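You operate a simulated robot arm through the tools that you are given. There is no shell and no other tool. Be economical: measure what you need, move in short steps, check, and stop when the job is done.

The job below is to be done with a simulated two-armed robot. You get a single attempt, and the scene is never put back.

## Task
On the top of the test bench, fold the blue cloth in half.

It is judged by the outcome, as a careful person would: the job done as asked, and still so three seconds after it is handed in. It fails if anything else is knocked over, pushed out of place, dropped, spilled or broken. Flat cloth is picked up by pressing the open fingertips on it (5 to 10 N) and closing them slowly along it; thin cloth reads only 2 to 8 mm in the jaws.

## Robot
Two 7-joint arms with two-finger grippers on one trunk, on a base that drives. Base frame: it is fixed to the floor where the robot stands at the start and does not move with it; the origin is under the middle of the robot, x ahead of it, y to its left, z up; the surface under the hand at the start is at about z = 85. Readings come in cm, degrees, newtons and seconds.
The left shoulder is at the start at [4.6, 16.1, 110.5], the right one opposite. With the tool pointing down near the work surface each hand reaches from about 30 to 74 cm from the robot's upright axis, wherever it stands, measured 20 degrees to its own side. Places, roughly: top of the test bench [60, 50, 80]. Payload 2.45 kg a hand.
The TCP of each hand is the grasp point between the finger pads, 2.6 cm short of the fingertips. In the tool frame z runs along the fingers and y along their closing line. Largest opening 9.6 cm; the body of the gripper starts 6.9 cm behind the TCP.
Orientation is that of the tool frame in the base frame, as a unit quaternion [x, y, z, w]. With the fingers straight down and closing along the base's y, the tool's x points along the base's -x, its y along +y and its z along -z.

## Interface
- The arms move only by the tool drive_tool. It takes "left_increments", "right_increments" or both (then of equal length, played together; a hand with none holds still); each is a list of rows, each an object of numbers (a shift or turn left out is 0, a gripper value left out holds the last): "tx", "ty", "tz": the shift along the tool's x, y, z in cm; "wx", "wy", "wz": the turn, a rotation vector about the tool's x, y, z in degrees. In form: [{"tx": .., "ty": .., "tz": .., "wx": .., "wy": .., "wz": ..}, ...]. A call has 1 to 10 rows; each row is the pose to reach, as a shift and turn from the pose commanded when the call began, along the tool's axes at that moment. "left_hand" and "right_hand" are, for a hand that has rows, the opening, from 0 (shut) to 1 (fully open), set as the call begins (left out, the last holds). A row lasts 0.2 s, in which the tool goes at most 5 cm and 8.6 degrees; a call with a longer step from one row to the next is refused whole, and so is a gripper value outside its range. Where a pose cannot be reached the arm comes as near as it can. A force on the tool above 40 N (or 10 N above the force at the start of the call, whichever is more), or a blocked arm, ends the call early, and 0.2 s more pass. Each finger halts on what it meets, pressing with about 42 N; the grip force reading is that of the motor and also rises with nothing between the fingers. The clock runs only during rows and for 0.2 s after the last one: add rows that repeat a pose to give the fingers time. It gives the time, the measured TCP pose, the force on the tool (base axes), the opening and the grip force at its end, in the units of the frame above (readings bear some noise), with the torque about the TCP (base axes, N m) and any sound that the robot's microphone picked up.
- Cameras (640 x 400 px; columns grow to the right, rows downward): "scene" is now at [12, 1.74, 157.84]; the picture's right is [0.10, -1.00, -0.00], its down [-0.80, -0.08, -0.60] and it looks along [0.60, 0.06, -0.80] (base axes); focal length 294 px, centre (320, 200). "left" rides on the left gripper at [8.2, -0.3, -9.8] in its tool frame; the picture's right is [0.04, 1.00, 0.00], its down [-0.73, 0.03, -0.68] and it looks along [-0.68, 0.03, 0.73] (tool axes); focal length 256 px, centre (320, 200). "right" rides on the right gripper at [8.2, 0.3, -9.8] in its tool frame; the picture's right is [-0.04, 1.00, 0.00], its down [-0.73, -0.03, -0.68] and it looks along [-0.68, -0.03, 0.73] (tool axes); focal length 256 px, centre (320, 200). There is no depth. A picture from a camera that has moved, and an enlarged one, comes with that camera's place and axes in the base frame and with its lens. The place of the scene camera against the robot may be out by one fixed shift of up to 2.5 cm in any direction.
- grab_frame(camera): a new picture of that camera. No time passes.
- lift_body(by): slides the trunk up (or, below 0, down) by that many cm; the arms and the scene camera ride with it, the base frame stays. It gives what a move gives, with no picture.
- steer(legs): drives the robot by 1 to 6 legs, each [ahead, left, turn to the left] in cm, cm and degrees, along the robot's own axes; the way and the turn of a leg run together, so that a leg with both is an arc; at most 150 cm and 180 degrees a leg. The arms and the cameras ride along, it lands a little off, and it stops where it bumps. It gives what a move gives.
- head_to(pan, tilt): turns the head with the scene camera to pan (to the left, within 120 degrees either way) and tilt (down, from -29 to 69), counted from straight ahead of the robot. It gives what a move gives.
- inspect(camera, box): a new picture of the part [left, top, right, bottom] of that camera's present view, enlarged. No time passes.
- close_job(): hands the job in; it is judged then, once.

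Go step by step. Nothing tells you exact positions but the pictures and the camera data: compare them with the known pose of the tool, close in by small moves and look again before you grip or let go. The budget is 120 turns and 108 pictures, counting those below and the enlarged ones. Unless the task says otherwise, let go and move clear before handing in, and close with one line.

The tools are called after "Call:" by a JSON object that holds its "fn" and its "kwargs". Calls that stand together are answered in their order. drive_tool: Moves the arms, as the interface text tells. Its arguments: {"type":"object","properties":{"left_increments":{"type":"array","items":{"type":"object","properties":{"tx":{"type":"number"},"ty":{"type":"number"},"tz":{"type":"number"},"wx":{"type":"number"},"wy":{"type":"number"},"wz":{"type":"number"}}}},"left_hand":{"type":"number"},"right_increments":{"type":"array","items":{"type":"object","properties":{"tx":{"type":"number"},"ty":{"type":"number"},"tz":{"type":"number"},"wx":{"type":"number"},"wy":{"type":"number"},"wz":{"type":"number"}}}},"right_hand":{"type":"number"}},"required":[]} The other tools are called the same way: lift_body (by) slides the trunk up or down; steer (legs) drives the base; head_to (pan, tilt) turns the head that bears the scene camera; grab_frame (camera) takes a picture; inspect (camera, box) takes an enlarged picture of a part of a camera's view; close_job () hands the job in.

At the start:

```text
time: 0.0
left_tcp_pos: [53.95, 16.18, 109.79]
left_tool_rot: [0.0, 1.0, 0.0, -0.002]
left_contact_force: [0.3, 0.2, 0.0]
left_moment: [0.01, 0.06, 0.01]
left_grip_width: 9.59
left_grasp_force: 0.0
right_tcp_pos: [55.82, -25.35, 100.13]
right_tool_rot: [0.0, 1.0, -0.001, -0.001]
right_contact_force: [-0.2, -1.2, -0.7]
right_moment: [0.0, -0.01, -0.02]
right_grip_width: 9.62
right_grasp_force: 0.0
trunk travel left (down, up): [-27.5, 29.2]
robot x, y, heading: [0.5, 0.09, 0.2]
head pan, tilt: [5.6, 52.7]
```

scene: 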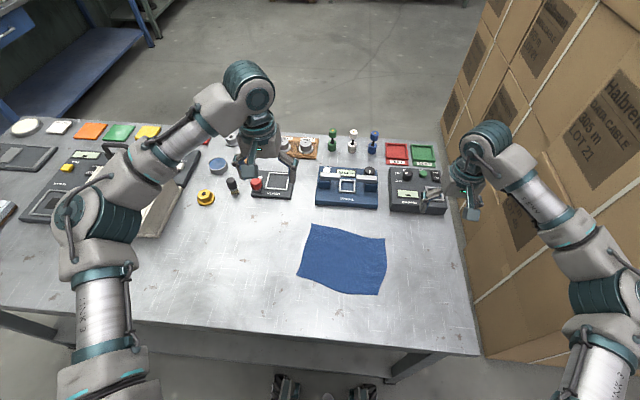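
right: 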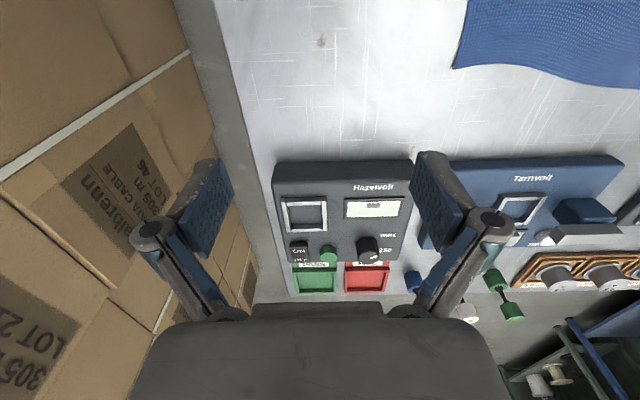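
left: 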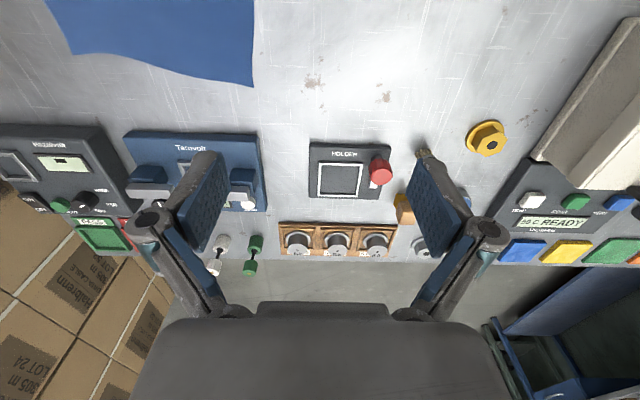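

The blue cloth lies flat, with corners at about far-left (57.7, 8), far-right (55, -13.4), near-right (38, -11) and near-left (42, 10). I plan to pinch both near corners and fold them to the far edge. First I move the hands over the near corners and turn them so they close along x.

Call:
{"fn": "drive_tool", "kwargs": {"left_increments": [{"tx": 1.1, "wz": 8.5}, {"tx": 2.2, "wz": 17}, {"tx": 3.3, "wz": 25.5}, {"tx": 4.4, "wz": 34}, {"tx": 5.5, "wz": 42.5}, {"tx": 6.6, "wz": 51}, {"tx": 7.7, "wz": 59.5}, {"tx": 8.8, "wz": 68}, {"tx": 9.9, "wz": 76.5}, {"tx": 11, "wz": 85}], "right_increments": [{"tx": 1.5, "wz": -8.5}, {"tx": 3, "wz": -17}, {"tx": 4.5, "wz": -25.5}, {"tx": 6, "wz": -34}, {"tx": 7.5, "wz": -42.5}, {"tx": 9, "wz": -51}, {"tx": 10.5, "wz": -59.5}, {"tx": 12, "wz": -68}, {"tx": 13.5, "wz": -76.5}, {"tx": 15, "wz": -85}]}}

```text
time: 2.2
left_tcp_pos: [42.1, 16.07, 110.25]
left_tool_rot: [0.677, 0.736, 0.003, 0.003]
left_contact_force: [-0.2, 0.1, 0.5]
left_moment: [0.04, -0.09, -0.01]
left_grip_width: 9.59
left_grasp_force: 0.1
right_tcp_pos: [31.96, -22.94, 101.66]
right_tool_rot: [-0.594, 0.804, 0.029, 0.002]
right_contact_force: [-0.3, 0.3, 0.9]
right_moment: [-0.04, -0.08, 0.0]
right_grip_width: 9.6
right_grasp_force: 0.1
right hand out of reach, approached as far as the arm can: row 6, 7, 8, 9, 10
trunk travel left (down, up): [-27.5, 29.2]
robot x, y, heading: [0.21, -0.04, 0.0]
head pan, tilt: [5.6, 52.7]
```

The right hand ran short of reach this close to the robot. I'll back the base by 12 cm and then look.

Call:
{"fn": "steer", "kwargs": {"legs": [[-12, 0, 0]]}}

Call:
{"fn": "grab_frame", "kwargs": {"camera": "scene"}}

```text
time: 3.4
left_tcp_pos: [30.58, 16.25, 109.99]
left_tool_rot: [0.675, 0.738, 0.001, 0.0]
left_contact_force: [0.4, -0.3, 0.7]
left_moment: [-0.04, 0.01, 0.0]
left_grip_width: 9.61
left_grasp_force: 0.0
right_tcp_pos: [20.21, -23.02, 101.59]
right_tool_rot: [-0.592, 0.805, 0.03, 0.001]
right_contact_force: [-0.7, -0.8, 0.4]
right_moment: [0.01, -0.02, 0.02]
right_grip_width: 9.59
right_grasp_force: 0.1
trunk travel left (down, up): [-27.5, 29.2]
robot x, y, heading: [-12.48, -0.1, -0.1]
head pan, tilt: [5.6, 52.7]
```

```text
104 pictures are left
camera scene: at [-0.17, 1.72, 157.84], right [0.1, -1.0, 0.0], down [-0.79, -0.08, -0.6], along [0.6, 0.06, -0.8], focal length 294 px, centre (320, 200)
```

scene: 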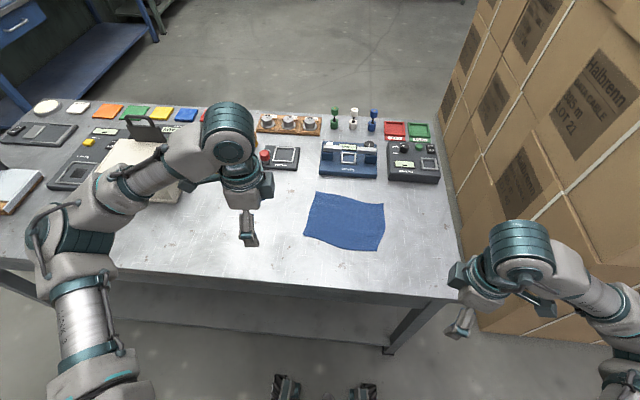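

Call:
{"fn": "drive_tool", "kwargs": {"left_increments": [{"tx": -0.8, "ty": 2.2, "tz": 1.8, "wz": 1}, {"tx": -1.7, "ty": 4.4, "tz": 3.6, "wz": 2}, {"tx": -2.5, "ty": 6.6, "tz": 5.4, "wz": 3}, {"tx": -3.4, "ty": 8.8, "tz": 7.2, "wz": 4}, {"tx": -4.2, "ty": 11.1, "tz": 9, "wz": 5}, {"tx": -4.2, "ty": 11.1, "tz": 9, "wz": 5}], "right_increments": [{"tx": -2.5, "ty": -3.4}, {"tx": -5, "ty": -6.8, "wz": -3}, {"tx": -7.5, "ty": -10.2, "wz": -6}, {"tx": -10, "ty": -13.6, "wz": -9}, {"tx": -12.6, "ty": -17, "wz": -13}, {"tx": -12.6, "ty": -17, "wz": -17}]}}

Call:
{"fn": "grab_frame", "kwargs": {"camera": "left"}}

Call:
{"fn": "grab_frame", "kwargs": {"camera": "right"}}

Call:
{"fn": "grab_frame", "kwargs": {"camera": "scene"}}

```text
time: 4.8
left_tcp_pos: [41.65, 13.01, 101.22]
left_tool_rot: [0.708, 0.707, 0.001, 0.002]
left_contact_force: [-0.3, 0.3, -0.5]
left_moment: [-0.03, 0.0, -0.02]
left_grip_width: 9.61
left_grasp_force: 0.0
right_tcp_pos: [23.81, -8.65, 102.66]
right_tool_rot: [-0.689, 0.724, 0.027, 0.005]
right_contact_force: [0.2, 0.8, 0.0]
right_moment: [-0.02, 0.0, -0.01]
right_grip_width: 9.61
right_grasp_force: 0.0
right hand out of reach, approached as far as the arm can: row 1, 2, 3, 4, 5, 6
trunk travel left (down, up): [-27.5, 29.2]
robot x, y, heading: [-12.07, 0.07, -0.1]
head pan, tilt: [5.6, 52.7]
```

```text
103 pictures are left
camera left: at [41.45, 21.18, 111.11], right [1.0, 0.04, 0.01], down [0.03, -0.73, 0.68], along [0.03, -0.68, -0.73], focal length 256 px, centre (320, 200)
```

left: 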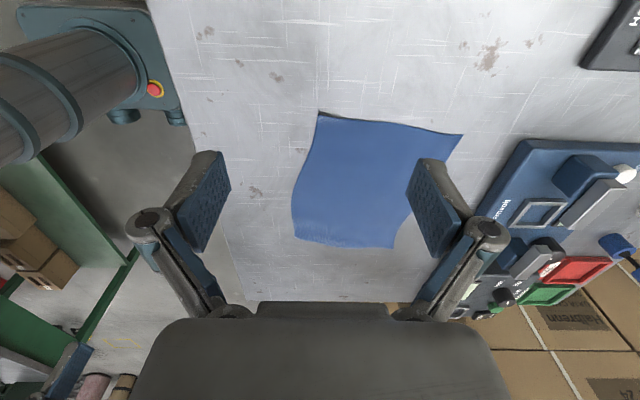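

```text
102 pictures are left
camera right: at [23.26, -17.06, 112.22], right [-1.0, 0.09, 0.03], down [0.08, 0.7, 0.71], along [0.04, 0.71, -0.7], focal length 256 px, centre (320, 200)
```

right: 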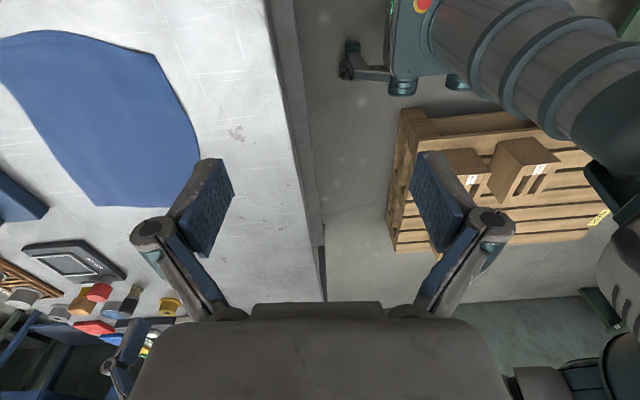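

```text
101 pictures are left
camera scene: at [-0.19, 1.88, 157.85], right [0.1, -1.0, 0.0], down [-0.79, -0.08, -0.6], along [0.6, 0.06, -0.8], focal length 294 px, centre (320, 200)
```

scene: 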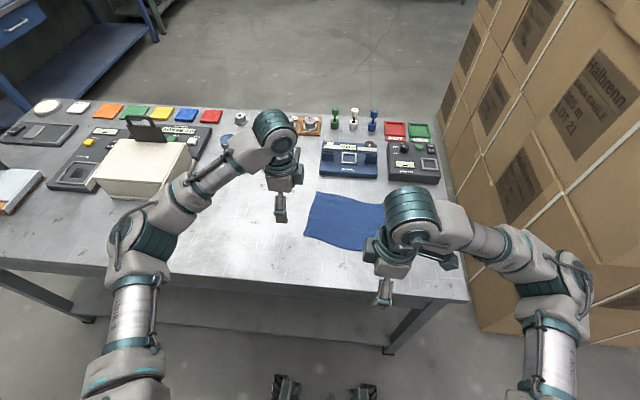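

The left hand is in place, but the right arm seems to be held back by a joint limit in this twist. I'll test moving it ahead and outward.

Call:
{"fn": "drive_tool", "kwargs": {"right_increments": [{"tx": 1.5, "ty": -3, "tz": -1}, {"tx": 3, "ty": -6, "tz": -1}, {"tx": 5, "ty": -9, "tz": -1}, {"tx": 7, "ty": -12, "tz": -1}, {"tx": 7.5, "ty": -16, "tz": -1}, {"tx": 7.5, "ty": -16, "tz": -1}]}}

```text
time: 6.2
left_tcp_pos: [41.75, 13.03, 101.23]
left_tool_rot: [0.707, 0.707, 0.001, 0.002]
left_contact_force: [0.0, -0.1, -0.2]
left_moment: [-0.01, 0.0, 0.0]
left_grip_width: 9.6
left_grasp_force: 0.0
right_tcp_pos: [22.81, -8.32, 103.35]
right_tool_rot: [-0.705, 0.709, 0.028, 0.006]
right_contact_force: [0.6, -0.2, -0.1]
right_moment: [0.03, 0.0, -0.03]
right_grip_width: 9.62
right_grasp_force: 0.0
right hand out of reach, approached as far as the arm can: row 1, 2, 3, 4, 5, 6
trunk travel left (down, up): [-27.5, 29.2]
robot x, y, heading: [-12.23, 0.16, 0.1]
head pan, tilt: [5.6, 52.7]
```

The right wrist is at its limit for this twist, so I'll untwist it the other way.

Call:
{"fn": "drive_tool", "kwargs": {"right_increments": [{"wz": 8.5}, {"wz": 17}, {"wz": 25.5}, {"wz": 34}, {"wz": 42.5}, {"wz": 51}, {"wz": 59.5}, {"wz": 68}, {"wz": 76.5}, {"wz": 85}]}}

```text
time: 8.4
left_tcp_pos: [41.66, 13.04, 101.28]
left_tool_rot: [0.707, 0.707, 0.001, 0.003]
left_contact_force: [0.7, -0.6, -0.9]
left_moment: [0.01, 0.03, 0.04]
left_grip_width: 9.58
left_grasp_force: 0.0
right_tcp_pos: [22.45, -8.44, 103.5]
right_tool_rot: [-0.041, 0.999, 0.025, -0.016]
right_contact_force: [0.0, -0.1, 0.3]
right_moment: [0.02, -0.01, 0.01]
right_grip_width: 9.59
right_grasp_force: 0.1
trunk travel left (down, up): [-27.5, 29.2]
robot x, y, heading: [-12.09, -0.18, -0.3]
head pan, tilt: [5.6, 52.7]
```

Call:
{"fn": "drive_tool", "kwargs": {"right_increments": [{"tx": -3.5, "ty": -3, "wx": 1, "wy": -0.5}, {"tx": -7, "ty": -6, "wx": 2, "wy": -1}, {"tx": -10, "ty": -9, "wx": 2.9, "wy": -1.7}, {"tx": -13.5, "ty": -12, "wx": 2.9, "wy": -1.7}, {"tx": -16.4, "ty": -14.4, "wx": 2.9, "wy": -1.7}, {"tx": -16.4, "ty": -14.4, "wx": 2.9, "wy": -1.7}]}}

```text
time: 9.8
left_tcp_pos: [41.69, 13.06, 101.24]
left_tool_rot: [0.707, 0.707, 0.001, 0.001]
left_contact_force: [-0.3, -0.6, 0.6]
left_moment: [0.03, 0.0, -0.03]
left_grip_width: 9.59
left_grasp_force: 0.1
right_tcp_pos: [40.0, -21.58, 102.18]
right_tool_rot: [-0.041, 0.999, 0.001, 0.002]
right_contact_force: [-0.4, 0.0, 0.4]
right_moment: [-0.01, -0.02, 0.01]
right_grip_width: 9.6
right_grasp_force: 0.0
trunk travel left (down, up): [-27.5, 29.2]
robot x, y, heading: [-11.68, -0.1, 0.0]
head pan, tilt: [5.6, 52.7]
```

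Call:
{"fn": "drive_tool", "kwargs": {"right_increments": [{"wz": 8.5}, {"wz": 17}, {"wz": 25.5}, {"wz": 34}, {"wz": 42.5}, {"wz": 51}, {"wz": 59.5}, {"wz": 68}, {"wz": 76.5}, {"wz": 85}]}}

```text
time: 12.0
left_tcp_pos: [41.72, 12.9, 101.08]
left_tool_rot: [0.707, 0.707, 0.003, 0.002]
left_contact_force: [-0.4, -0.1, 0.9]
left_moment: [0.01, -0.01, -0.01]
left_grip_width: 9.61
left_grasp_force: 0.0
right_tcp_pos: [39.78, -21.38, 102.14]
right_tool_rot: [0.645, 0.764, 0.001, 0.002]
right_contact_force: [-1.1, -0.8, 0.4]
right_moment: [-0.02, 0.01, 0.02]
right_grip_width: 9.6
right_grasp_force: 0.0
trunk travel left (down, up): [-27.5, 29.2]
robot x, y, heading: [-11.89, -0.14, -0.2]
head pan, tilt: [5.6, 52.7]
```

Both twists are now reachable. I'm moving each hand above its near corner, aligned with the cloth (about 7°), and narrowing the jaws to about 3 cm.

Call:
{"fn": "drive_tool", "kwargs": {"left_increments": [{"tx": -1.1, "ty": 0.4, "tz": 1.6, "wz": 1.4}, {"tx": -2.2, "ty": 0.8, "tz": 3.2, "wz": 2.8}, {"tx": -3.3, "ty": 1.2, "tz": 4.8, "wz": 4.2}, {"tx": -4.4, "ty": 1.6, "tz": 6.4, "wz": 5.6}, {"tx": -5.5, "ty": 2.0, "tz": 8, "wz": 7}, {"tx": -5.5, "ty": 2.0, "tz": 8, "wz": 7}], "right_increments": [{"tx": 2.2, "ty": 0.6, "tz": 1.2, "wz": 3.4}, {"tx": 4.4, "ty": 1.2, "tz": 2.4, "wz": 6.8}, {"tx": 6.6, "ty": 1.9, "tz": 3.6, "wz": 10.2}, {"tx": 8.8, "ty": 2.5, "tz": 4.8, "wz": 13.6}, {"tx": 11.1, "ty": 3.2, "tz": 6, "wz": 17}, {"tx": 11.1, "ty": 3.2, "tz": 6, "wz": 17}], "left_hand": 0.33, "right_hand": 0.33}}

Call:
{"fn": "grab_frame", "kwargs": {"camera": "left"}}

Call:
{"fn": "grab_frame", "kwargs": {"camera": "right"}}

Call:
{"fn": "grab_frame", "kwargs": {"camera": "scene"}}

```text
time: 13.4
left_tcp_pos: [43.88, 7.47, 93.2]
left_tool_rot: [0.749, 0.663, 0.001, 0.001]
left_contact_force: [-0.5, 0.2, 0.6]
left_moment: [-0.03, -0.02, 0.0]
left_grip_width: 3.17
left_grasp_force: 0.0
right_tcp_pos: [41.26, -9.82, 96.1]
right_tool_rot: [0.75, 0.661, 0.001, 0.0]
right_contact_force: [0.2, -0.8, 0.1]
right_moment: [-0.02, 0.0, -0.01]
right_grip_width: 3.16
right_grasp_force: 0.0
trunk travel left (down, up): [-27.5, 29.2]
robot x, y, heading: [-12.19, -0.12, 0.0]
head pan, tilt: [5.6, 52.7]
```

```text
100 pictures are left
camera left: at [44.51, 15.56, 103.09], right [1.0, -0.08, 0.01], down [-0.06, -0.73, 0.68], along [-0.05, -0.68, -0.73], focal length 256 px, centre (320, 200)
```

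left: 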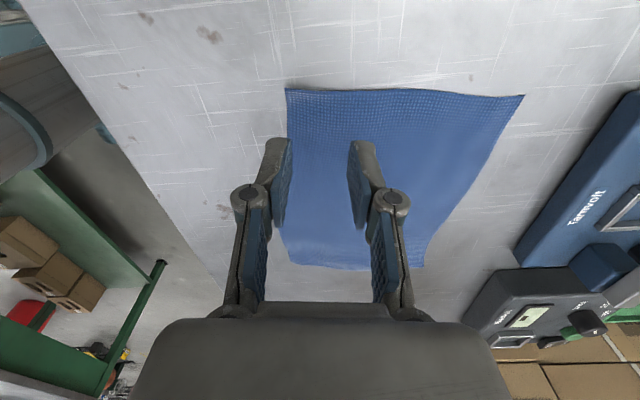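

```text
99 pictures are left
camera right: at [42.41, -1.72, 106.05], right [0.99, -0.17, 0.0], down [-0.13, -0.72, 0.68], along [-0.11, -0.67, -0.73], focal length 256 px, centre (320, 200)
```

right: 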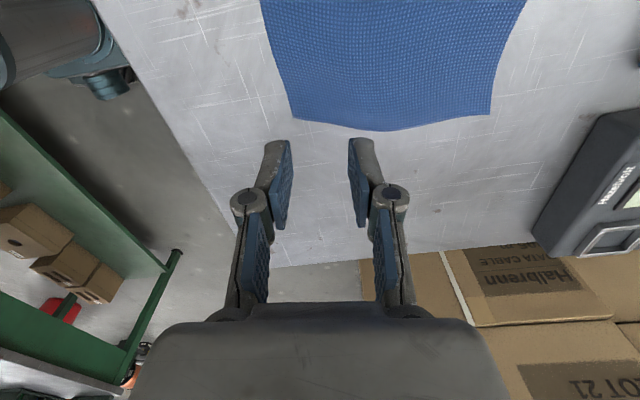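

```text
98 pictures are left
camera scene: at [-0.07, 1.82, 157.84], right [0.1, -1.0, 0.0], down [-0.8, -0.08, -0.6], along [0.6, 0.06, -0.8], focal length 294 px, centre (320, 200)
```

scene: 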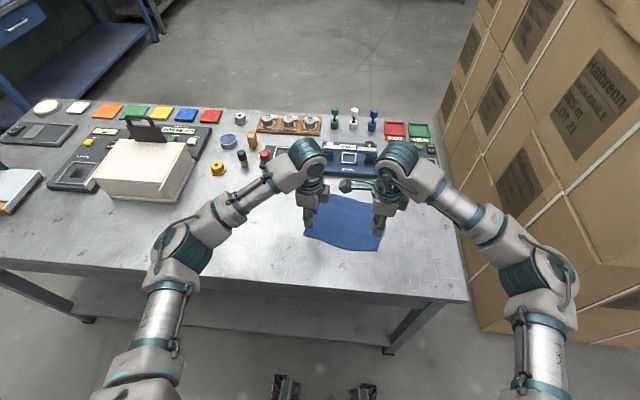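

The corners are confirmed and both hands sit about 2 cm inside the near edge. Now descending close to the cloth.

Call:
{"fn": "drive_tool", "kwargs": {"left_increments": [{"tz": 1.2}, {"tz": 2.4}, {"tz": 3.6}, {"tz": 4.8}, {"tz": 5.2}, {"tz": 5.2}], "right_increments": [{"tz": 2}, {"tz": 4}, {"tz": 6}, {"tz": 7.5}, {"tz": 8.1}, {"tz": 8.1}]}}

Call:
{"fn": "grab_frame", "kwargs": {"camera": "left"}}

Call:
{"fn": "grab_frame", "kwargs": {"camera": "right"}}

```text
time: 14.8
left_tcp_pos: [43.75, 7.35, 87.95]
left_tool_rot: [0.749, 0.663, 0.001, 0.002]
left_contact_force: [0.2, 0.1, 0.1]
left_moment: [0.04, 0.02, -0.03]
left_grip_width: 3.13
left_grasp_force: 0.1
right_tcp_pos: [41.18, -9.96, 88.19]
right_tool_rot: [0.75, 0.661, 0.001, 0.002]
right_contact_force: [0.2, 0.8, 0.3]
right_moment: [-0.02, 0.02, 0.02]
right_grip_width: 3.18
right_grasp_force: 0.0
trunk travel left (down, up): [-27.5, 29.2]
robot x, y, heading: [-11.97, -0.15, -0.1]
head pan, tilt: [5.6, 52.7]
```

```text
97 pictures are left
camera left: at [44.51, 15.61, 97.83], right [1.0, -0.08, 0.0], down [-0.06, -0.73, 0.68], along [-0.05, -0.68, -0.73], focal length 256 px, centre (320, 200)
```

left: 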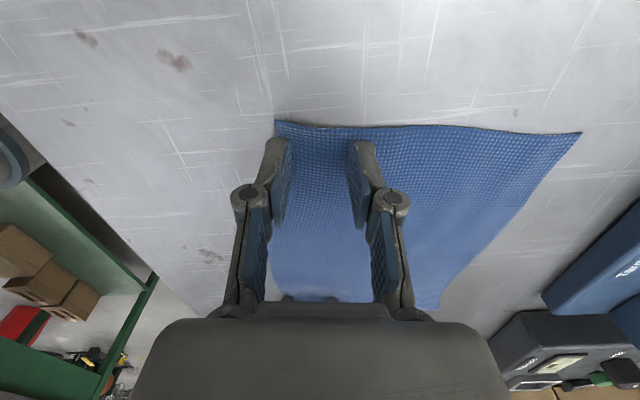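

```text
96 pictures are left
camera right: at [42.51, -1.79, 97.92], right [0.99, -0.17, 0.0], down [-0.12, -0.72, 0.68], along [-0.11, -0.67, -0.73], focal length 256 px, centre (320, 200)
```

right: 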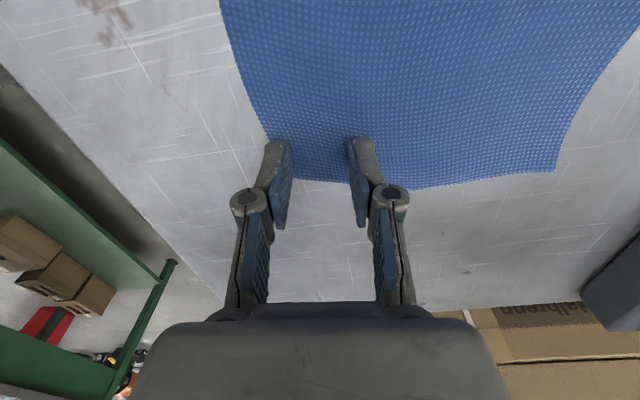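

Positions look good. I'll nudge the right hand slightly inward and then press gently.

Call:
{"fn": "drive_tool", "kwargs": {"left_increments": [{"tz": 0.0}, {"tz": 0.2}, {"tz": 0.4}, {"tz": 0.4}], "right_increments": [{"tx": 0.5, "ty": 0.4}, {"tx": 0.5, "ty": 0.4, "tz": 0.3}, {"tx": 0.5, "ty": 0.4, "tz": 0.6}, {"tx": 0.5, "ty": 0.4, "tz": 0.6}]}}

```text
time: 15.8
left_tcp_pos: [43.6, 7.5, 87.73]
left_tool_rot: [0.749, 0.662, 0.001, 0.002]
left_contact_force: [0.4, -0.2, 7.7]
left_moment: [-0.02, 0.13, -0.04]
left_grip_width: 3.22
left_grasp_force: 0.3
right_tcp_pos: [41.63, -9.4, 87.63]
right_tool_rot: [0.75, 0.661, 0.004, 0.003]
right_contact_force: [0.8, -0.5, 15.2]
right_moment: [0.0, -0.06, -0.03]
right_grip_width: 3.17
right_grasp_force: 5.2
trunk travel left (down, up): [-27.5, 29.2]
robot x, y, heading: [-12.21, 0.64, 0.0]
head pan, tilt: [5.6, 52.7]
```

Call:
{"fn": "drive_tool", "kwargs": {"left_increments": [{"tz": 0}, {"tz": 0}], "right_increments": [{"tz": -0.15}, {"tz": -0.15}], "left_hand": 0.27, "right_hand": 0.27}}

Call:
{"fn": "grab_frame", "kwargs": {"camera": "left"}}

Call:
{"fn": "grab_frame", "kwargs": {"camera": "right"}}

```text
time: 16.4
left_tcp_pos: [43.5, 7.48, 87.72]
left_tool_rot: [0.749, 0.663, 0.001, 0.003]
left_contact_force: [1.0, -0.1, 11.3]
left_moment: [0.01, -0.02, 0.01]
left_grip_width: 2.4
left_grasp_force: 0.0
right_tcp_pos: [41.57, -9.36, 87.74]
right_tool_rot: [0.751, 0.66, 0.002, 0.001]
right_contact_force: [0.5, 1.1, 8.6]
right_moment: [-0.01, -0.12, 0.0]
right_grip_width: 2.68
right_grasp_force: 0.3
trunk travel left (down, up): [-27.5, 29.2]
robot x, y, heading: [-12.22, -0.15, 0.1]
head pan, tilt: [5.6, 52.7]
```

```text
95 pictures are left
camera left: at [44.38, 15.61, 97.62], right [1.0, -0.08, 0.01], down [-0.07, -0.73, 0.68], along [-0.05, -0.68, -0.73], focal length 256 px, centre (320, 200)
```

left: 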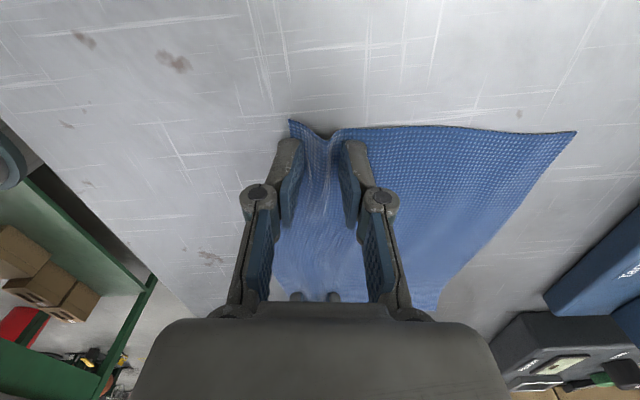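

```text
94 pictures are left
camera right: at [42.83, -1.28, 97.58], right [0.99, -0.17, 0.0], down [-0.12, -0.72, 0.68], along [-0.11, -0.67, -0.73], focal length 256 px, centre (320, 200)
```

right: 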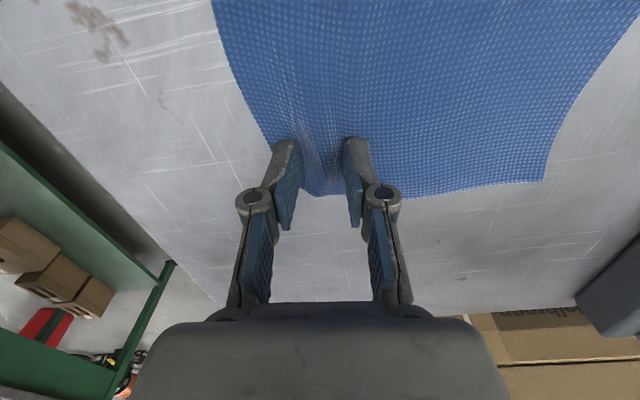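

The cloth is gathering up in both jaws, so I'll keep closing slowly.

Call:
{"fn": "drive_tool", "kwargs": {"left_increments": [{"tz": -0.05}, {"tz": -0.05}], "right_increments": [{"tz": 0}, {"tz": 0}], "left_hand": 0.2, "right_hand": 0.2}}

Call:
{"fn": "drive_tool", "kwargs": {"left_increments": [{"tz": 0}, {"tz": 0}], "right_increments": [{"tz": 0}, {"tz": 0}], "left_hand": 0.13, "right_hand": 0.13}}

Call:
{"fn": "grab_frame", "kwargs": {"camera": "left"}}

Call:
{"fn": "grab_frame", "kwargs": {"camera": "right"}}

```text
time: 17.0
left_tcp_pos: [43.61, 7.57, 87.73]
left_tool_rot: [0.749, 0.662, 0.002, 0.003]
left_contact_force: [0.2, 0.0, 11.3]
left_moment: [0.04, -0.1, 0.06]
left_grip_width: 2.01
left_grasp_force: 0.1
right_tcp_pos: [41.48, -9.48, 87.75]
right_tool_rot: [0.75, 0.661, 0.001, 0.001]
right_contact_force: [-0.5, 0.6, 9.4]
right_moment: [-0.02, -0.07, -0.03]
right_grip_width: 1.94
right_grasp_force: 0.1
trunk travel left (down, up): [-27.5, 29.2]
robot x, y, heading: [-11.92, -0.05, -0.3]
head pan, tilt: [5.6, 52.7]
```

```text
time: 17.6
left_tcp_pos: [43.7, 7.48, 87.74]
left_tool_rot: [0.749, 0.662, 0.003, 0.003]
left_contact_force: [0.5, 1.0, 11.6]
left_moment: [0.01, -0.02, 0.01]
left_grip_width: 1.21
left_grasp_force: 0.0
right_tcp_pos: [41.6, -9.5, 87.79]
right_tool_rot: [0.751, 0.66, 0.001, 0.002]
right_contact_force: [0.2, 0.3, 9.2]
right_moment: [-0.01, 0.01, 0.0]
right_grip_width: 1.17
right_grasp_force: 0.0
trunk travel left (down, up): [-27.5, 29.2]
robot x, y, heading: [-12.46, 0.32, -0.1]
head pan, tilt: [5.6, 52.7]
```

```text
93 pictures are left
camera left: at [44.38, 15.59, 97.6], right [1.0, -0.08, 0.01], down [-0.06, -0.73, 0.68], along [-0.05, -0.68, -0.73], focal length 256 px, centre (320, 200)
```

left: 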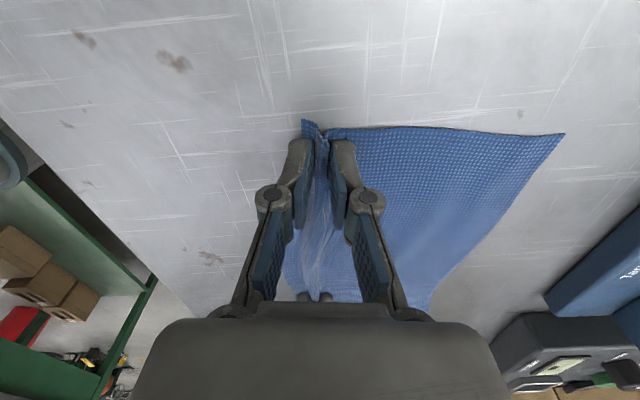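

```text
92 pictures are left
camera right: at [42.84, -1.29, 97.57], right [0.99, -0.17, 0.0], down [-0.12, -0.72, 0.68], along [-0.11, -0.67, -0.73], focal length 256 px, centre (320, 200)
```

right: 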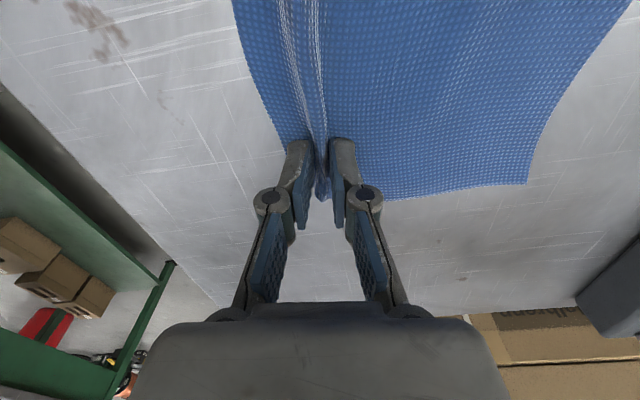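

Call:
{"fn": "drive_tool", "kwargs": {"left_increments": [{"tz": 0}, {"tz": 0}], "right_increments": [{"tz": 0}, {"tz": 0}], "left_hand": 0.06, "right_hand": 0.06}}

Call:
{"fn": "drive_tool", "kwargs": {"left_increments": [{"tz": 0}, {"tz": 0}, {"tz": 0}], "right_increments": [{"tz": 0}, {"tz": 0}, {"tz": 0}], "left_hand": 0, "right_hand": 0}}

Call:
{"fn": "drive_tool", "kwargs": {"left_increments": [{"tz": -1}, {"tz": -2}, {"tz": -3}, {"tz": -3}], "right_increments": [{"tz": -1}, {"tz": -2}, {"tz": -3}, {"tz": -3}]}}

Call:
{"fn": "grab_frame", "kwargs": {"camera": "left"}}

Call:
{"fn": "grab_frame", "kwargs": {"camera": "right"}}

Call:
{"fn": "inspect", "kwargs": {"camera": "scene", "box": [240, 130, 440, 270]}}

```text
time: 18.2
left_tcp_pos: [43.6, 7.46, 87.68]
left_tool_rot: [0.748, 0.664, 0.002, 0.002]
left_contact_force: [-1.1, 0.1, 9.2]
left_moment: [-0.01, 0.03, -0.02]
left_grip_width: 0.47
left_grasp_force: 0.0
right_tcp_pos: [41.59, -9.58, 87.66]
right_tool_rot: [0.75, 0.661, 0.001, 0.001]
right_contact_force: [0.6, 0.6, 7.9]
right_moment: [0.0, 0.02, 0.03]
right_grip_width: 0.55
right_grasp_force: 0.0
trunk travel left (down, up): [-27.5, 29.2]
robot x, y, heading: [-12.08, 0.19, -0.1]
head pan, tilt: [5.6, 52.7]
```

```text
time: 19.0
left_tcp_pos: [43.64, 7.48, 87.63]
left_tool_rot: [0.749, 0.663, 0.003, 0.003]
left_contact_force: [1.1, -0.5, 4.1]
left_moment: [0.0, 0.04, 0.0]
left_grip_width: 0.44
left_grasp_force: 30.3
right_tcp_pos: [41.67, -9.42, 87.64]
right_tool_rot: [0.75, 0.661, 0.001, 0.002]
right_contact_force: [0.0, 0.4, 3.2]
right_moment: [0.03, 0.03, 0.0]
right_grip_width: 0.24
right_grasp_force: 30.0
trunk travel left (down, up): [-27.5, 29.2]
robot x, y, heading: [-12.04, 0.26, -0.2]
head pan, tilt: [5.6, 52.7]
```

```text
time: 20.0
left_tcp_pos: [43.73, 7.51, 90.6]
left_tool_rot: [0.749, 0.662, 0.002, 0.001]
left_contact_force: [-1.8, -0.1, 0.7]
left_moment: [0.02, 0.04, -0.01]
left_grip_width: 0.16
left_grasp_force: 29.1
right_tcp_pos: [41.79, -9.42, 90.74]
right_tool_rot: [0.751, 0.66, 0.001, 0.001]
right_contact_force: [-0.3, 0.2, 0.0]
right_moment: [0.01, 0.0, 0.01]
right_grip_width: 0.32
right_grasp_force: 30.3
trunk travel left (down, up): [-27.5, 29.2]
robot x, y, heading: [-11.7, 0.21, -0.1]
head pan, tilt: [5.6, 52.7]
```

```text
91 pictures are left
camera left: at [44.49, 15.6, 100.56], right [1.0, -0.08, 0.0], down [-0.06, -0.73, 0.68], along [-0.05, -0.68, -0.73], focal length 256 px, centre (320, 200)
```

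left: 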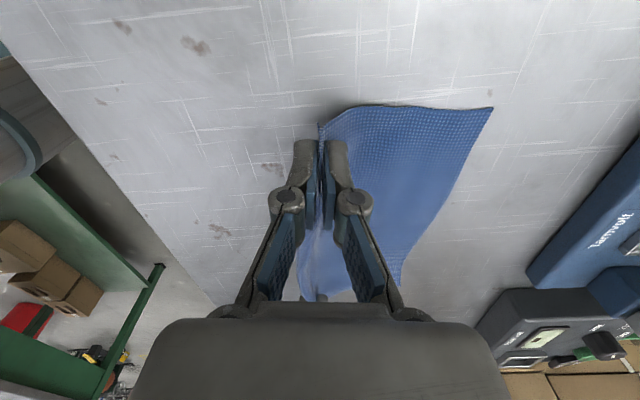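

```text
90 pictures are left
camera right: at [42.91, -1.33, 100.54], right [0.99, -0.17, 0.0], down [-0.12, -0.72, 0.68], along [-0.11, -0.67, -0.73], focal length 256 px, centre (320, 200)
```

right: 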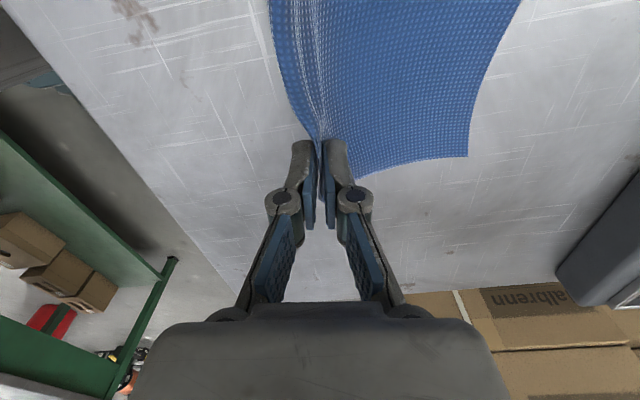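

```text
2.86 times, centred on (340, 200) of scene
camera zoom: at [-0.1, 1.81, 157.84], right [0.1, -1.0, 0.0], down [-0.79, -0.08, -0.6], along [0.6, 0.06, -0.8], focal length 841 px, centre (263, 200)
```

zoom: 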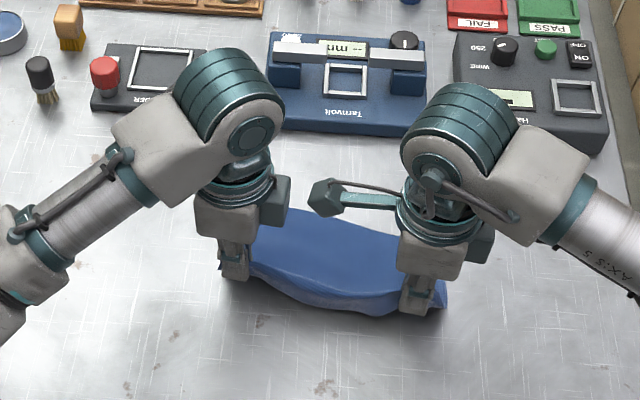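

Both corners are held. Lifting slid the cloth about 3.5 cm toward the robot, so the far corners are now near (54.7, 8) and (51.8, -13). Next I carry the edge over in a low arc, tilting the fingers back so the held strip lies forward.

Call:
{"fn": "drive_tool", "kwargs": {"left_increments": [{"ty": 1, "tz": -0.5}, {"ty": 2.3, "tz": -1.2}, {"ty": 3.6, "tz": -1.6, "wx": 5}, {"ty": 5, "tz": -1.5, "wx": 10}, {"ty": 6.2, "tz": -1.0, "wx": 16}, {"ty": 7.3, "tz": -0.3, "wx": 22}, {"ty": 8.1, "tz": 0.5, "wx": 27}, {"ty": 8.5, "tz": 1.2, "wx": 30}, {"ty": 8.5, "tz": 1.2, "wx": 30}], "right_increments": [{"ty": 1, "tz": -0.5}, {"ty": 2.2, "tz": -1.2}, {"ty": 3.4, "tz": -1.6, "wx": 5}, {"ty": 4.6, "tz": -1.5, "wx": 10}, {"ty": 5.8, "tz": -1.0, "wx": 16}, {"ty": 6.8, "tz": -0.3, "wx": 22}, {"ty": 7.5, "tz": 0.5, "wx": 27}, {"ty": 7.9, "tz": 1.2, "wx": 30}, {"ty": 7.9, "tz": 1.2, "wx": 30}]}}

Call:
{"fn": "grab_frame", "kwargs": {"camera": "left"}}

Call:
{"fn": "grab_frame", "kwargs": {"camera": "right"}}

Call:
{"fn": "inspect", "kwargs": {"camera": "scene", "box": [240, 130, 440, 270]}}

```text
time: 22.0
left_tcp_pos: [46.31, 7.65, 89.87]
left_tool_rot: [0.724, 0.64, -0.171, -0.193]
left_contact_force: [0.7, -0.4, 0.3]
left_moment: [0.06, 0.1, -0.01]
left_grip_width: 0.15
left_grasp_force: 27.9
left hand out of reach, approached as far as the arm can: row 6, 7, 8, 9
right_tcp_pos: [47.61, -10.34, 89.96]
right_tool_rot: [0.726, 0.638, -0.17, -0.194]
right_contact_force: [0.5, 0.6, 0.6]
right_moment: [-0.06, 0.2, 0.06]
right_grip_width: 0.4
right_grasp_force: 29.1
right hand out of reach, approached as far as the arm can: row 7, 8, 9
trunk travel left (down, up): [-27.5, 29.2]
robot x, y, heading: [-12.18, 0.15, -0.1]
head pan, tilt: [5.6, 52.7]
```

```text
88 pictures are left
camera left: at [52.06, 15.12, 98.64], right [0.87, -0.07, -0.5], down [0.27, -0.77, 0.57], along [-0.42, -0.63, -0.65], focal length 256 px, centre (320, 200)
```

left: 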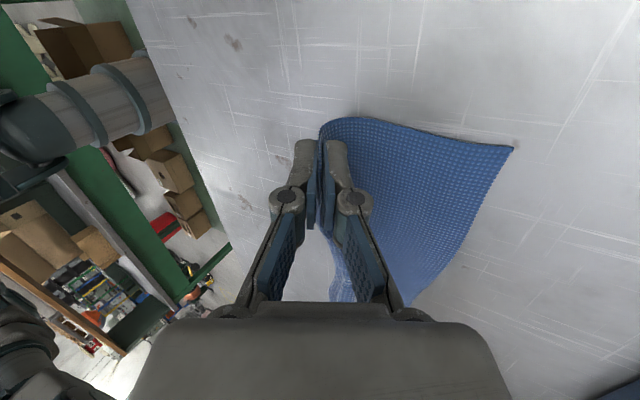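

```text
87 pictures are left
camera right: at [53.69, -2.74, 98.36], right [0.85, -0.15, -0.5], down [0.22, -0.77, 0.6], along [-0.47, -0.62, -0.62], focal length 256 px, centre (320, 200)
```

right: 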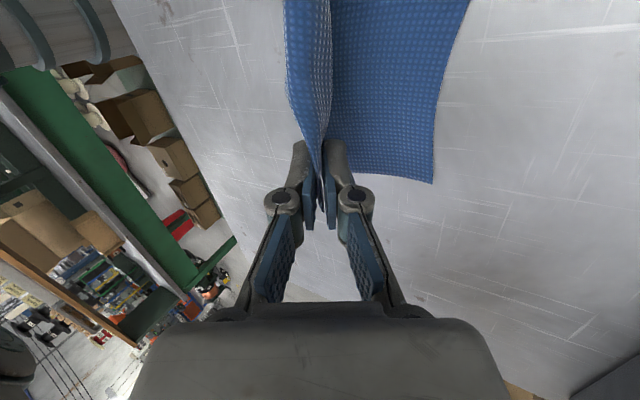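

```text
2.86 times, centred on (340, 200) of scene
camera zoom: at [0.1, 1.69, 157.82], right [0.1, -1.0, 0.0], down [-0.8, -0.08, -0.6], along [0.6, 0.06, -0.8], focal length 841 px, centre (263, 200)
```

zoom: 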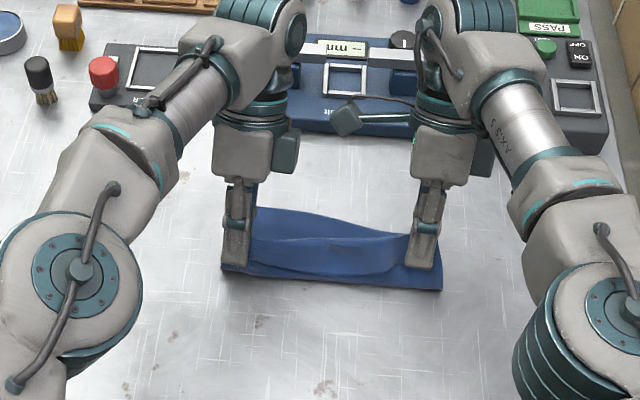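

The tilted hands hit their reach limit, with the left held at tip x≈45. I'll bring the right hand back in line and then drive the base forward to finish the carry.

Call:
{"fn": "drive_tool", "kwargs": {"right_increments": [{"ty": -1, "tz": 0.55}, {"ty": -2.0, "tz": 1.15}, {"ty": -2.0, "tz": 1.15}]}}

Call:
{"fn": "steer", "kwargs": {"legs": [[5, 0, 0]]}}

Call:
{"fn": "grab_frame", "kwargs": {"camera": "left"}}

Call:
{"fn": "grab_frame", "kwargs": {"camera": "right"}}

Call:
{"fn": "grab_frame", "kwargs": {"camera": "scene"}}

```text
time: 22.8
left_tcp_pos: [46.31, 7.57, 89.89]
left_tool_rot: [0.724, 0.64, -0.17, -0.193]
left_contact_force: [-1.2, -0.2, 0.9]
left_moment: [0.01, 0.08, 0.0]
left_grip_width: 0.39
left_grasp_force: 37.2
right_tcp_pos: [44.88, -10.04, 90.06]
right_tool_rot: [0.725, 0.639, -0.171, -0.194]
right_contact_force: [0.7, -0.3, 1.9]
right_moment: [0.05, 0.07, 0.0]
right_grip_width: 0.05
right_grasp_force: 27.1
trunk travel left (down, up): [-27.5, 29.2]
robot x, y, heading: [-12.26, -0.1, -0.0]
head pan, tilt: [5.6, 52.7]
```

```text
time: 23.8
left_tcp_pos: [51.08, 7.52, 90.05]
left_tool_rot: [0.724, 0.64, -0.17, -0.192]
left_contact_force: [0.5, -0.1, 0.5]
left_moment: [0.03, 0.03, -0.02]
left_grip_width: 0.34
left_grasp_force: 29.8
right_tcp_pos: [49.76, -10.12, 90.13]
right_tool_rot: [0.724, 0.64, -0.169, -0.195]
right_contact_force: [-0.6, -1.1, 1.0]
right_moment: [-0.01, -0.09, 0.0]
right_grip_width: 0.32
right_grasp_force: 36.7
trunk travel left (down, up): [-27.5, 29.2]
robot x, y, heading: [-7.42, -0.31, 0.2]
head pan, tilt: [5.6, 52.7]
```

```text
85 pictures are left
camera left: at [56.78, 15.12, 98.81], right [0.87, -0.07, -0.5], down [0.27, -0.77, 0.57], along [-0.42, -0.63, -0.65], focal length 256 px, centre (320, 200)
```

left: 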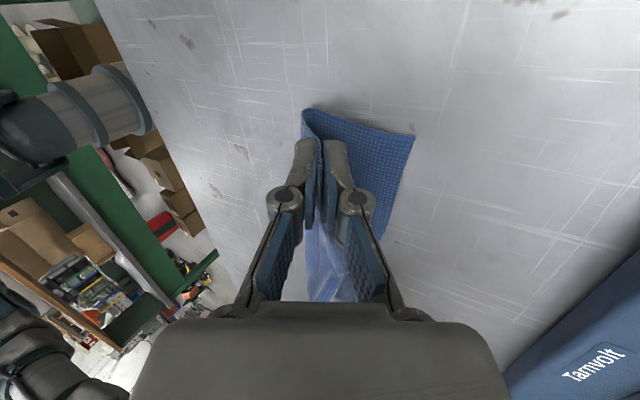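

```text
84 pictures are left
camera right: at [55.82, -2.56, 98.63], right [0.86, -0.15, -0.5], down [0.22, -0.77, 0.6], along [-0.47, -0.62, -0.63], focal length 256 px, centre (320, 200)
```

right: 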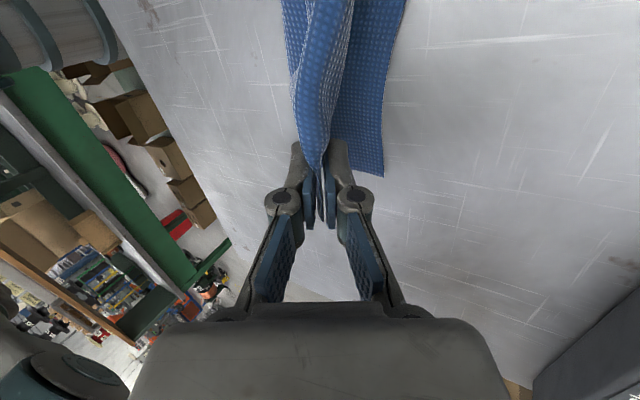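

```text
83 pictures are left
camera scene: at [4.63, 1.67, 157.89], right [0.1, -1.0, 0.0], down [-0.79, -0.08, -0.6], along [0.6, 0.06, -0.8], focal length 294 px, centre (320, 200)
```

scene: 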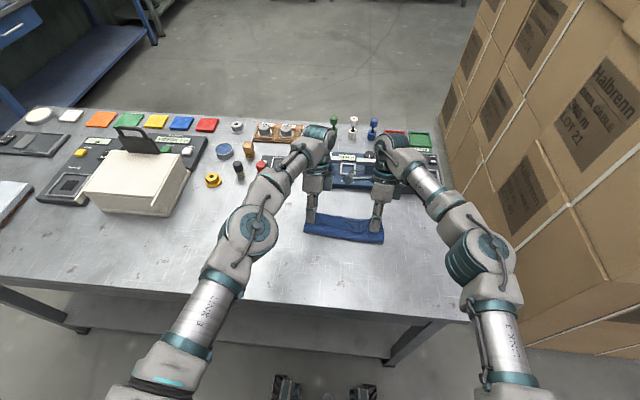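

The far edge hasn't moved: it's at x≈54.4 on the left and 51.2 on the right. The tips are close to target, so I'll lower them to the cloth.

Call:
{"fn": "drive_tool", "kwargs": {"left_increments": [{"ty": 0.5, "tz": 0.5}, {"ty": 0.9, "tz": 0.9}, {"ty": 1.28, "tz": 1.22}, {"ty": 1.28, "tz": 1.22}], "right_increments": [{"ty": 0.1, "tz": 0.6}, {"ty": 0.2, "tz": 1.2}, {"ty": 0.42, "tz": 1.72}, {"ty": 0.42, "tz": 1.72}]}}

Call:
{"fn": "inspect", "kwargs": {"camera": "scene", "box": [250, 140, 430, 266]}}

Call:
{"fn": "grab_frame", "kwargs": {"camera": "left"}}

Call:
{"fn": "grab_frame", "kwargs": {"camera": "right"}}

```text
time: 24.8
left_tcp_pos: [51.38, 7.6, 88.72]
left_tool_rot: [0.724, 0.641, -0.169, -0.192]
left_contact_force: [0.4, 0.6, -0.4]
left_moment: [-0.01, 0.01, -0.02]
left_grip_width: 0.43
left_grasp_force: 32.5
left hand out of reach, approached as far as the arm can: row 3, 4
right_tcp_pos: [49.2, -9.94, 88.68]
right_tool_rot: [0.725, 0.64, -0.169, -0.192]
right_contact_force: [-1.3, 0.2, 0.5]
right_moment: [0.0, 0.0, 0.04]
right_grip_width: 0.42
right_grasp_force: 36.6
trunk travel left (down, up): [-27.5, 29.2]
robot x, y, heading: [-7.27, -0.06, -0.0]
head pan, tilt: [5.6, 52.7]
```

```text
3.17 times, centred on (340, 203) of scene
camera zoom: at [4.9, 1.83, 157.84], right [0.1, -1.0, 0.0], down [-0.8, -0.08, -0.6], along [0.6, 0.06, -0.8], focal length 934 px, centre (256, 190)
```

zoom: 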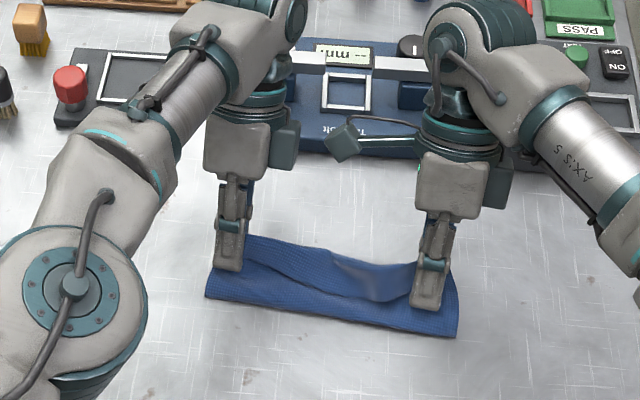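

```text
81 pictures are left
camera left: at [57.04, 15.01, 97.45], right [0.87, -0.07, -0.49], down [0.27, -0.77, 0.58], along [-0.42, -0.63, -0.65], focal length 256 px, centre (320, 200)
```

left: 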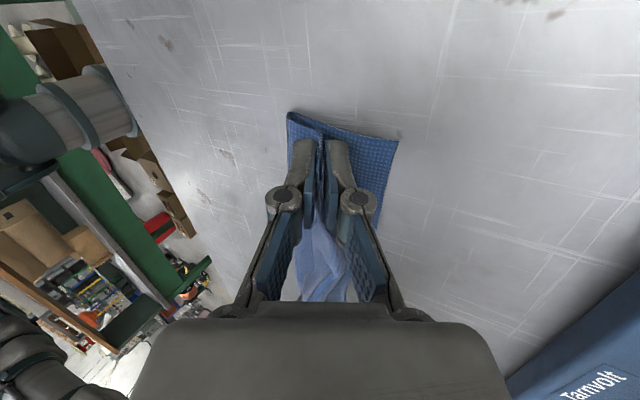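

```text
80 pictures are left
camera right: at [55.12, -2.38, 97.08], right [0.86, -0.15, -0.49], down [0.21, -0.77, 0.6], along [-0.47, -0.62, -0.63], focal length 256 px, centre (320, 200)
```

right: 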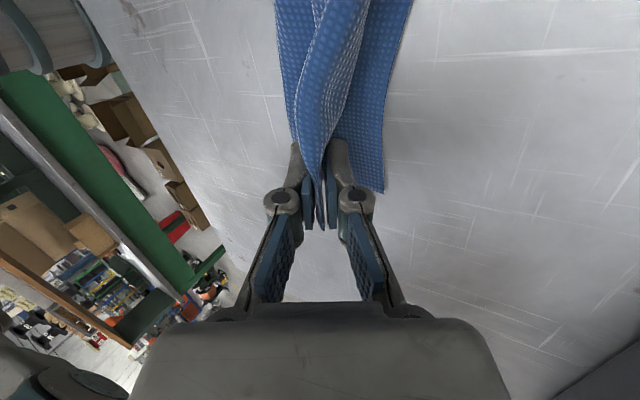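

The edge is over the far edge, with the held strip leaning forward. I'll release it gently and withdraw along the fingers.

Call:
{"fn": "drive_tool", "kwargs": {"left_increments": [{"tz": 0}, {"tz": 0}, {"tz": 0}], "right_increments": [{"tz": 0}, {"tz": 0}, {"tz": 0}], "left_hand": 0.2, "right_hand": 0.2}}

Call:
{"fn": "grab_frame", "kwargs": {"camera": "left"}}

Call:
{"fn": "grab_frame", "kwargs": {"camera": "right"}}

Call:
{"fn": "inspect", "kwargs": {"camera": "scene", "box": [250, 140, 430, 266]}}

```text
time: 25.6
left_tcp_pos: [51.46, 7.36, 88.55]
left_tool_rot: [0.724, 0.641, -0.169, -0.192]
left_contact_force: [-0.5, 1.3, 0.7]
left_moment: [-0.02, -0.02, 0.01]
left_grip_width: 1.91
left_grasp_force: 0.0
right_tcp_pos: [49.2, -10.01, 88.69]
right_tool_rot: [0.725, 0.639, -0.169, -0.193]
right_contact_force: [-0.5, -0.4, -0.3]
right_moment: [0.02, -0.01, 0.03]
right_grip_width: 1.89
right_grasp_force: 0.1
trunk travel left (down, up): [-27.5, 29.2]
robot x, y, heading: [-7.27, 0.25, -0.2]
head pan, tilt: [5.6, 52.7]
```

```text
79 pictures are left
camera left: at [57.12, 14.92, 97.37], right [0.87, -0.07, -0.49], down [0.27, -0.77, 0.58], along [-0.42, -0.63, -0.65], focal length 256 px, centre (320, 200)
```

left: 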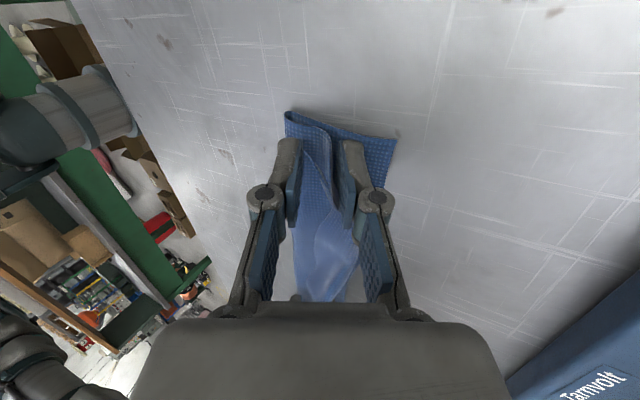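

```text
78 pictures are left
camera right: at [55.21, -2.46, 97.03], right [0.86, -0.15, -0.49], down [0.22, -0.77, 0.6], along [-0.47, -0.62, -0.63], focal length 256 px, centre (320, 200)
```

right: 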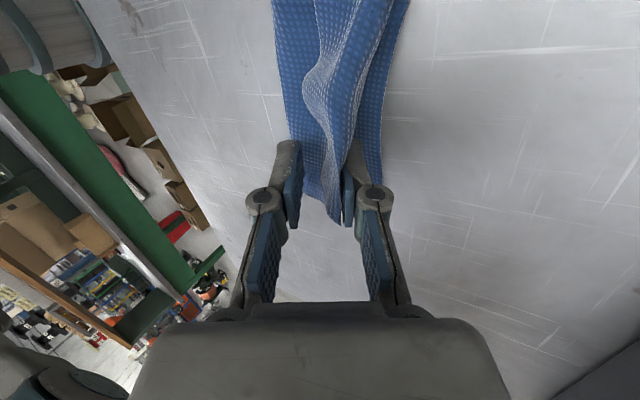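

```text
3.17 times, centred on (340, 203) of scene
camera zoom: at [5.05, 1.73, 157.82], right [0.1, -1.0, 0.0], down [-0.8, -0.08, -0.6], along [0.6, 0.06, -0.8], focal length 934 px, centre (256, 190)
```

zoom: 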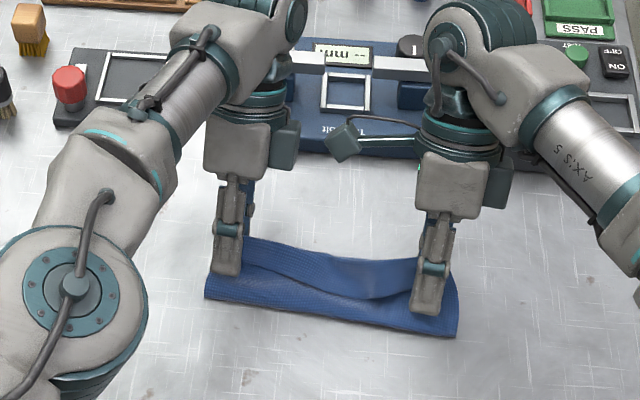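

Call:
{"fn": "drive_tool", "kwargs": {"left_increments": [{"tz": -0.8}, {"tz": -1.6}, {"tz": -2.6}, {"tz": -4}, {"tz": -6}, {"tz": -8}, {"tz": -8}], "right_increments": [{"tz": -0.8}, {"tz": -1.6}, {"tz": -2.6}, {"tz": -4}, {"tz": -6}, {"tz": -8}, {"tz": -8}]}}

Call:
{"fn": "grab_frame", "kwargs": {"camera": "left"}}

Call:
{"fn": "grab_frame", "kwargs": {"camera": "right"}}

Call:
{"fn": "inspect", "kwargs": {"camera": "scene", "box": [250, 140, 430, 266]}}

```text
time: 27.2
left_tcp_pos: [50.79, 6.84, 93.7]
left_tool_rot: [0.724, 0.641, -0.17, -0.191]
left_contact_force: [0.4, 0.0, 0.0]
left_moment: [0.04, 0.01, 0.02]
left_grip_width: 1.9
left_grasp_force: 0.1
left hand out of reach, approached as far as the arm can: row 1, 2, 3, 4, 5, 6, 7
right_tcp_pos: [52.01, -10.39, 95.8]
right_tool_rot: [0.726, 0.639, -0.168, -0.192]
right_contact_force: [0.1, 0.2, 0.2]
right_moment: [-0.03, -0.05, 0.01]
right_grip_width: 1.91
right_grasp_force: 0.0
right hand out of reach, approached as far as the arm can: row 6, 7
trunk travel left (down, up): [-27.5, 29.2]
robot x, y, heading: [-7.27, 0.27, -0.3]
head pan, tilt: [5.6, 52.7]
```

```text
76 pictures are left
camera left: at [56.59, 14.3, 102.49], right [0.87, -0.07, -0.49], down [0.27, -0.77, 0.58], along [-0.42, -0.63, -0.65], focal length 256 px, centre (320, 200)
```

left: 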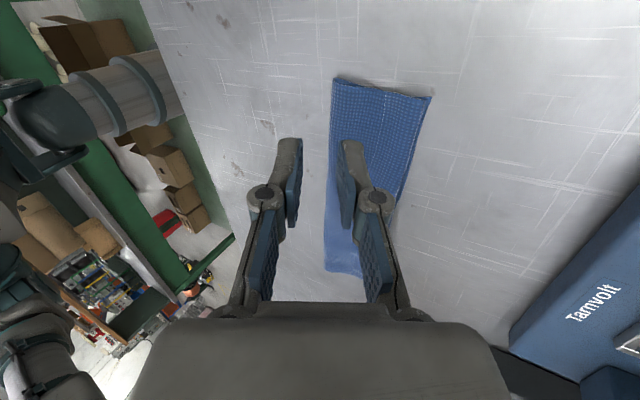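

```text
75 pictures are left
camera right: at [58.04, -2.83, 104.22], right [0.86, -0.15, -0.49], down [0.22, -0.77, 0.6], along [-0.47, -0.62, -0.63], focal length 256 px, centre (320, 200)
```

right: 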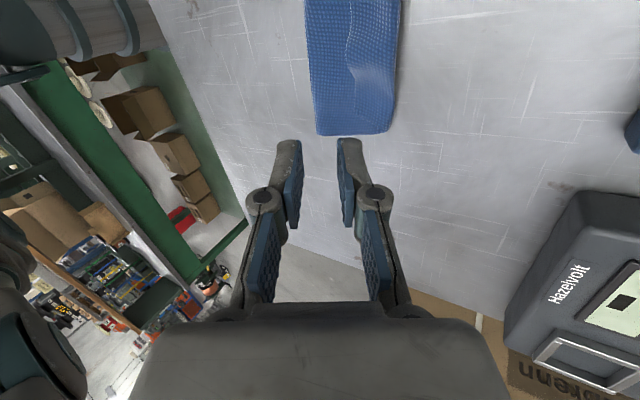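

```text
3.17 times, centred on (340, 203) of scene
camera zoom: at [5.1, 1.66, 157.81], right [0.1, -1.0, 0.0], down [-0.8, -0.08, -0.6], along [0.6, 0.06, -0.8], focal length 934 px, centre (256, 190)
```

zoom: 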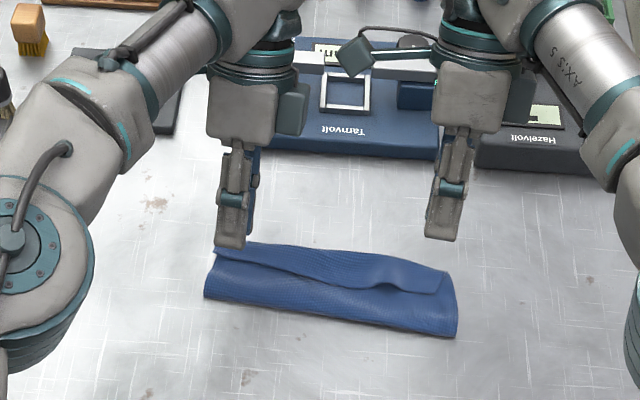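

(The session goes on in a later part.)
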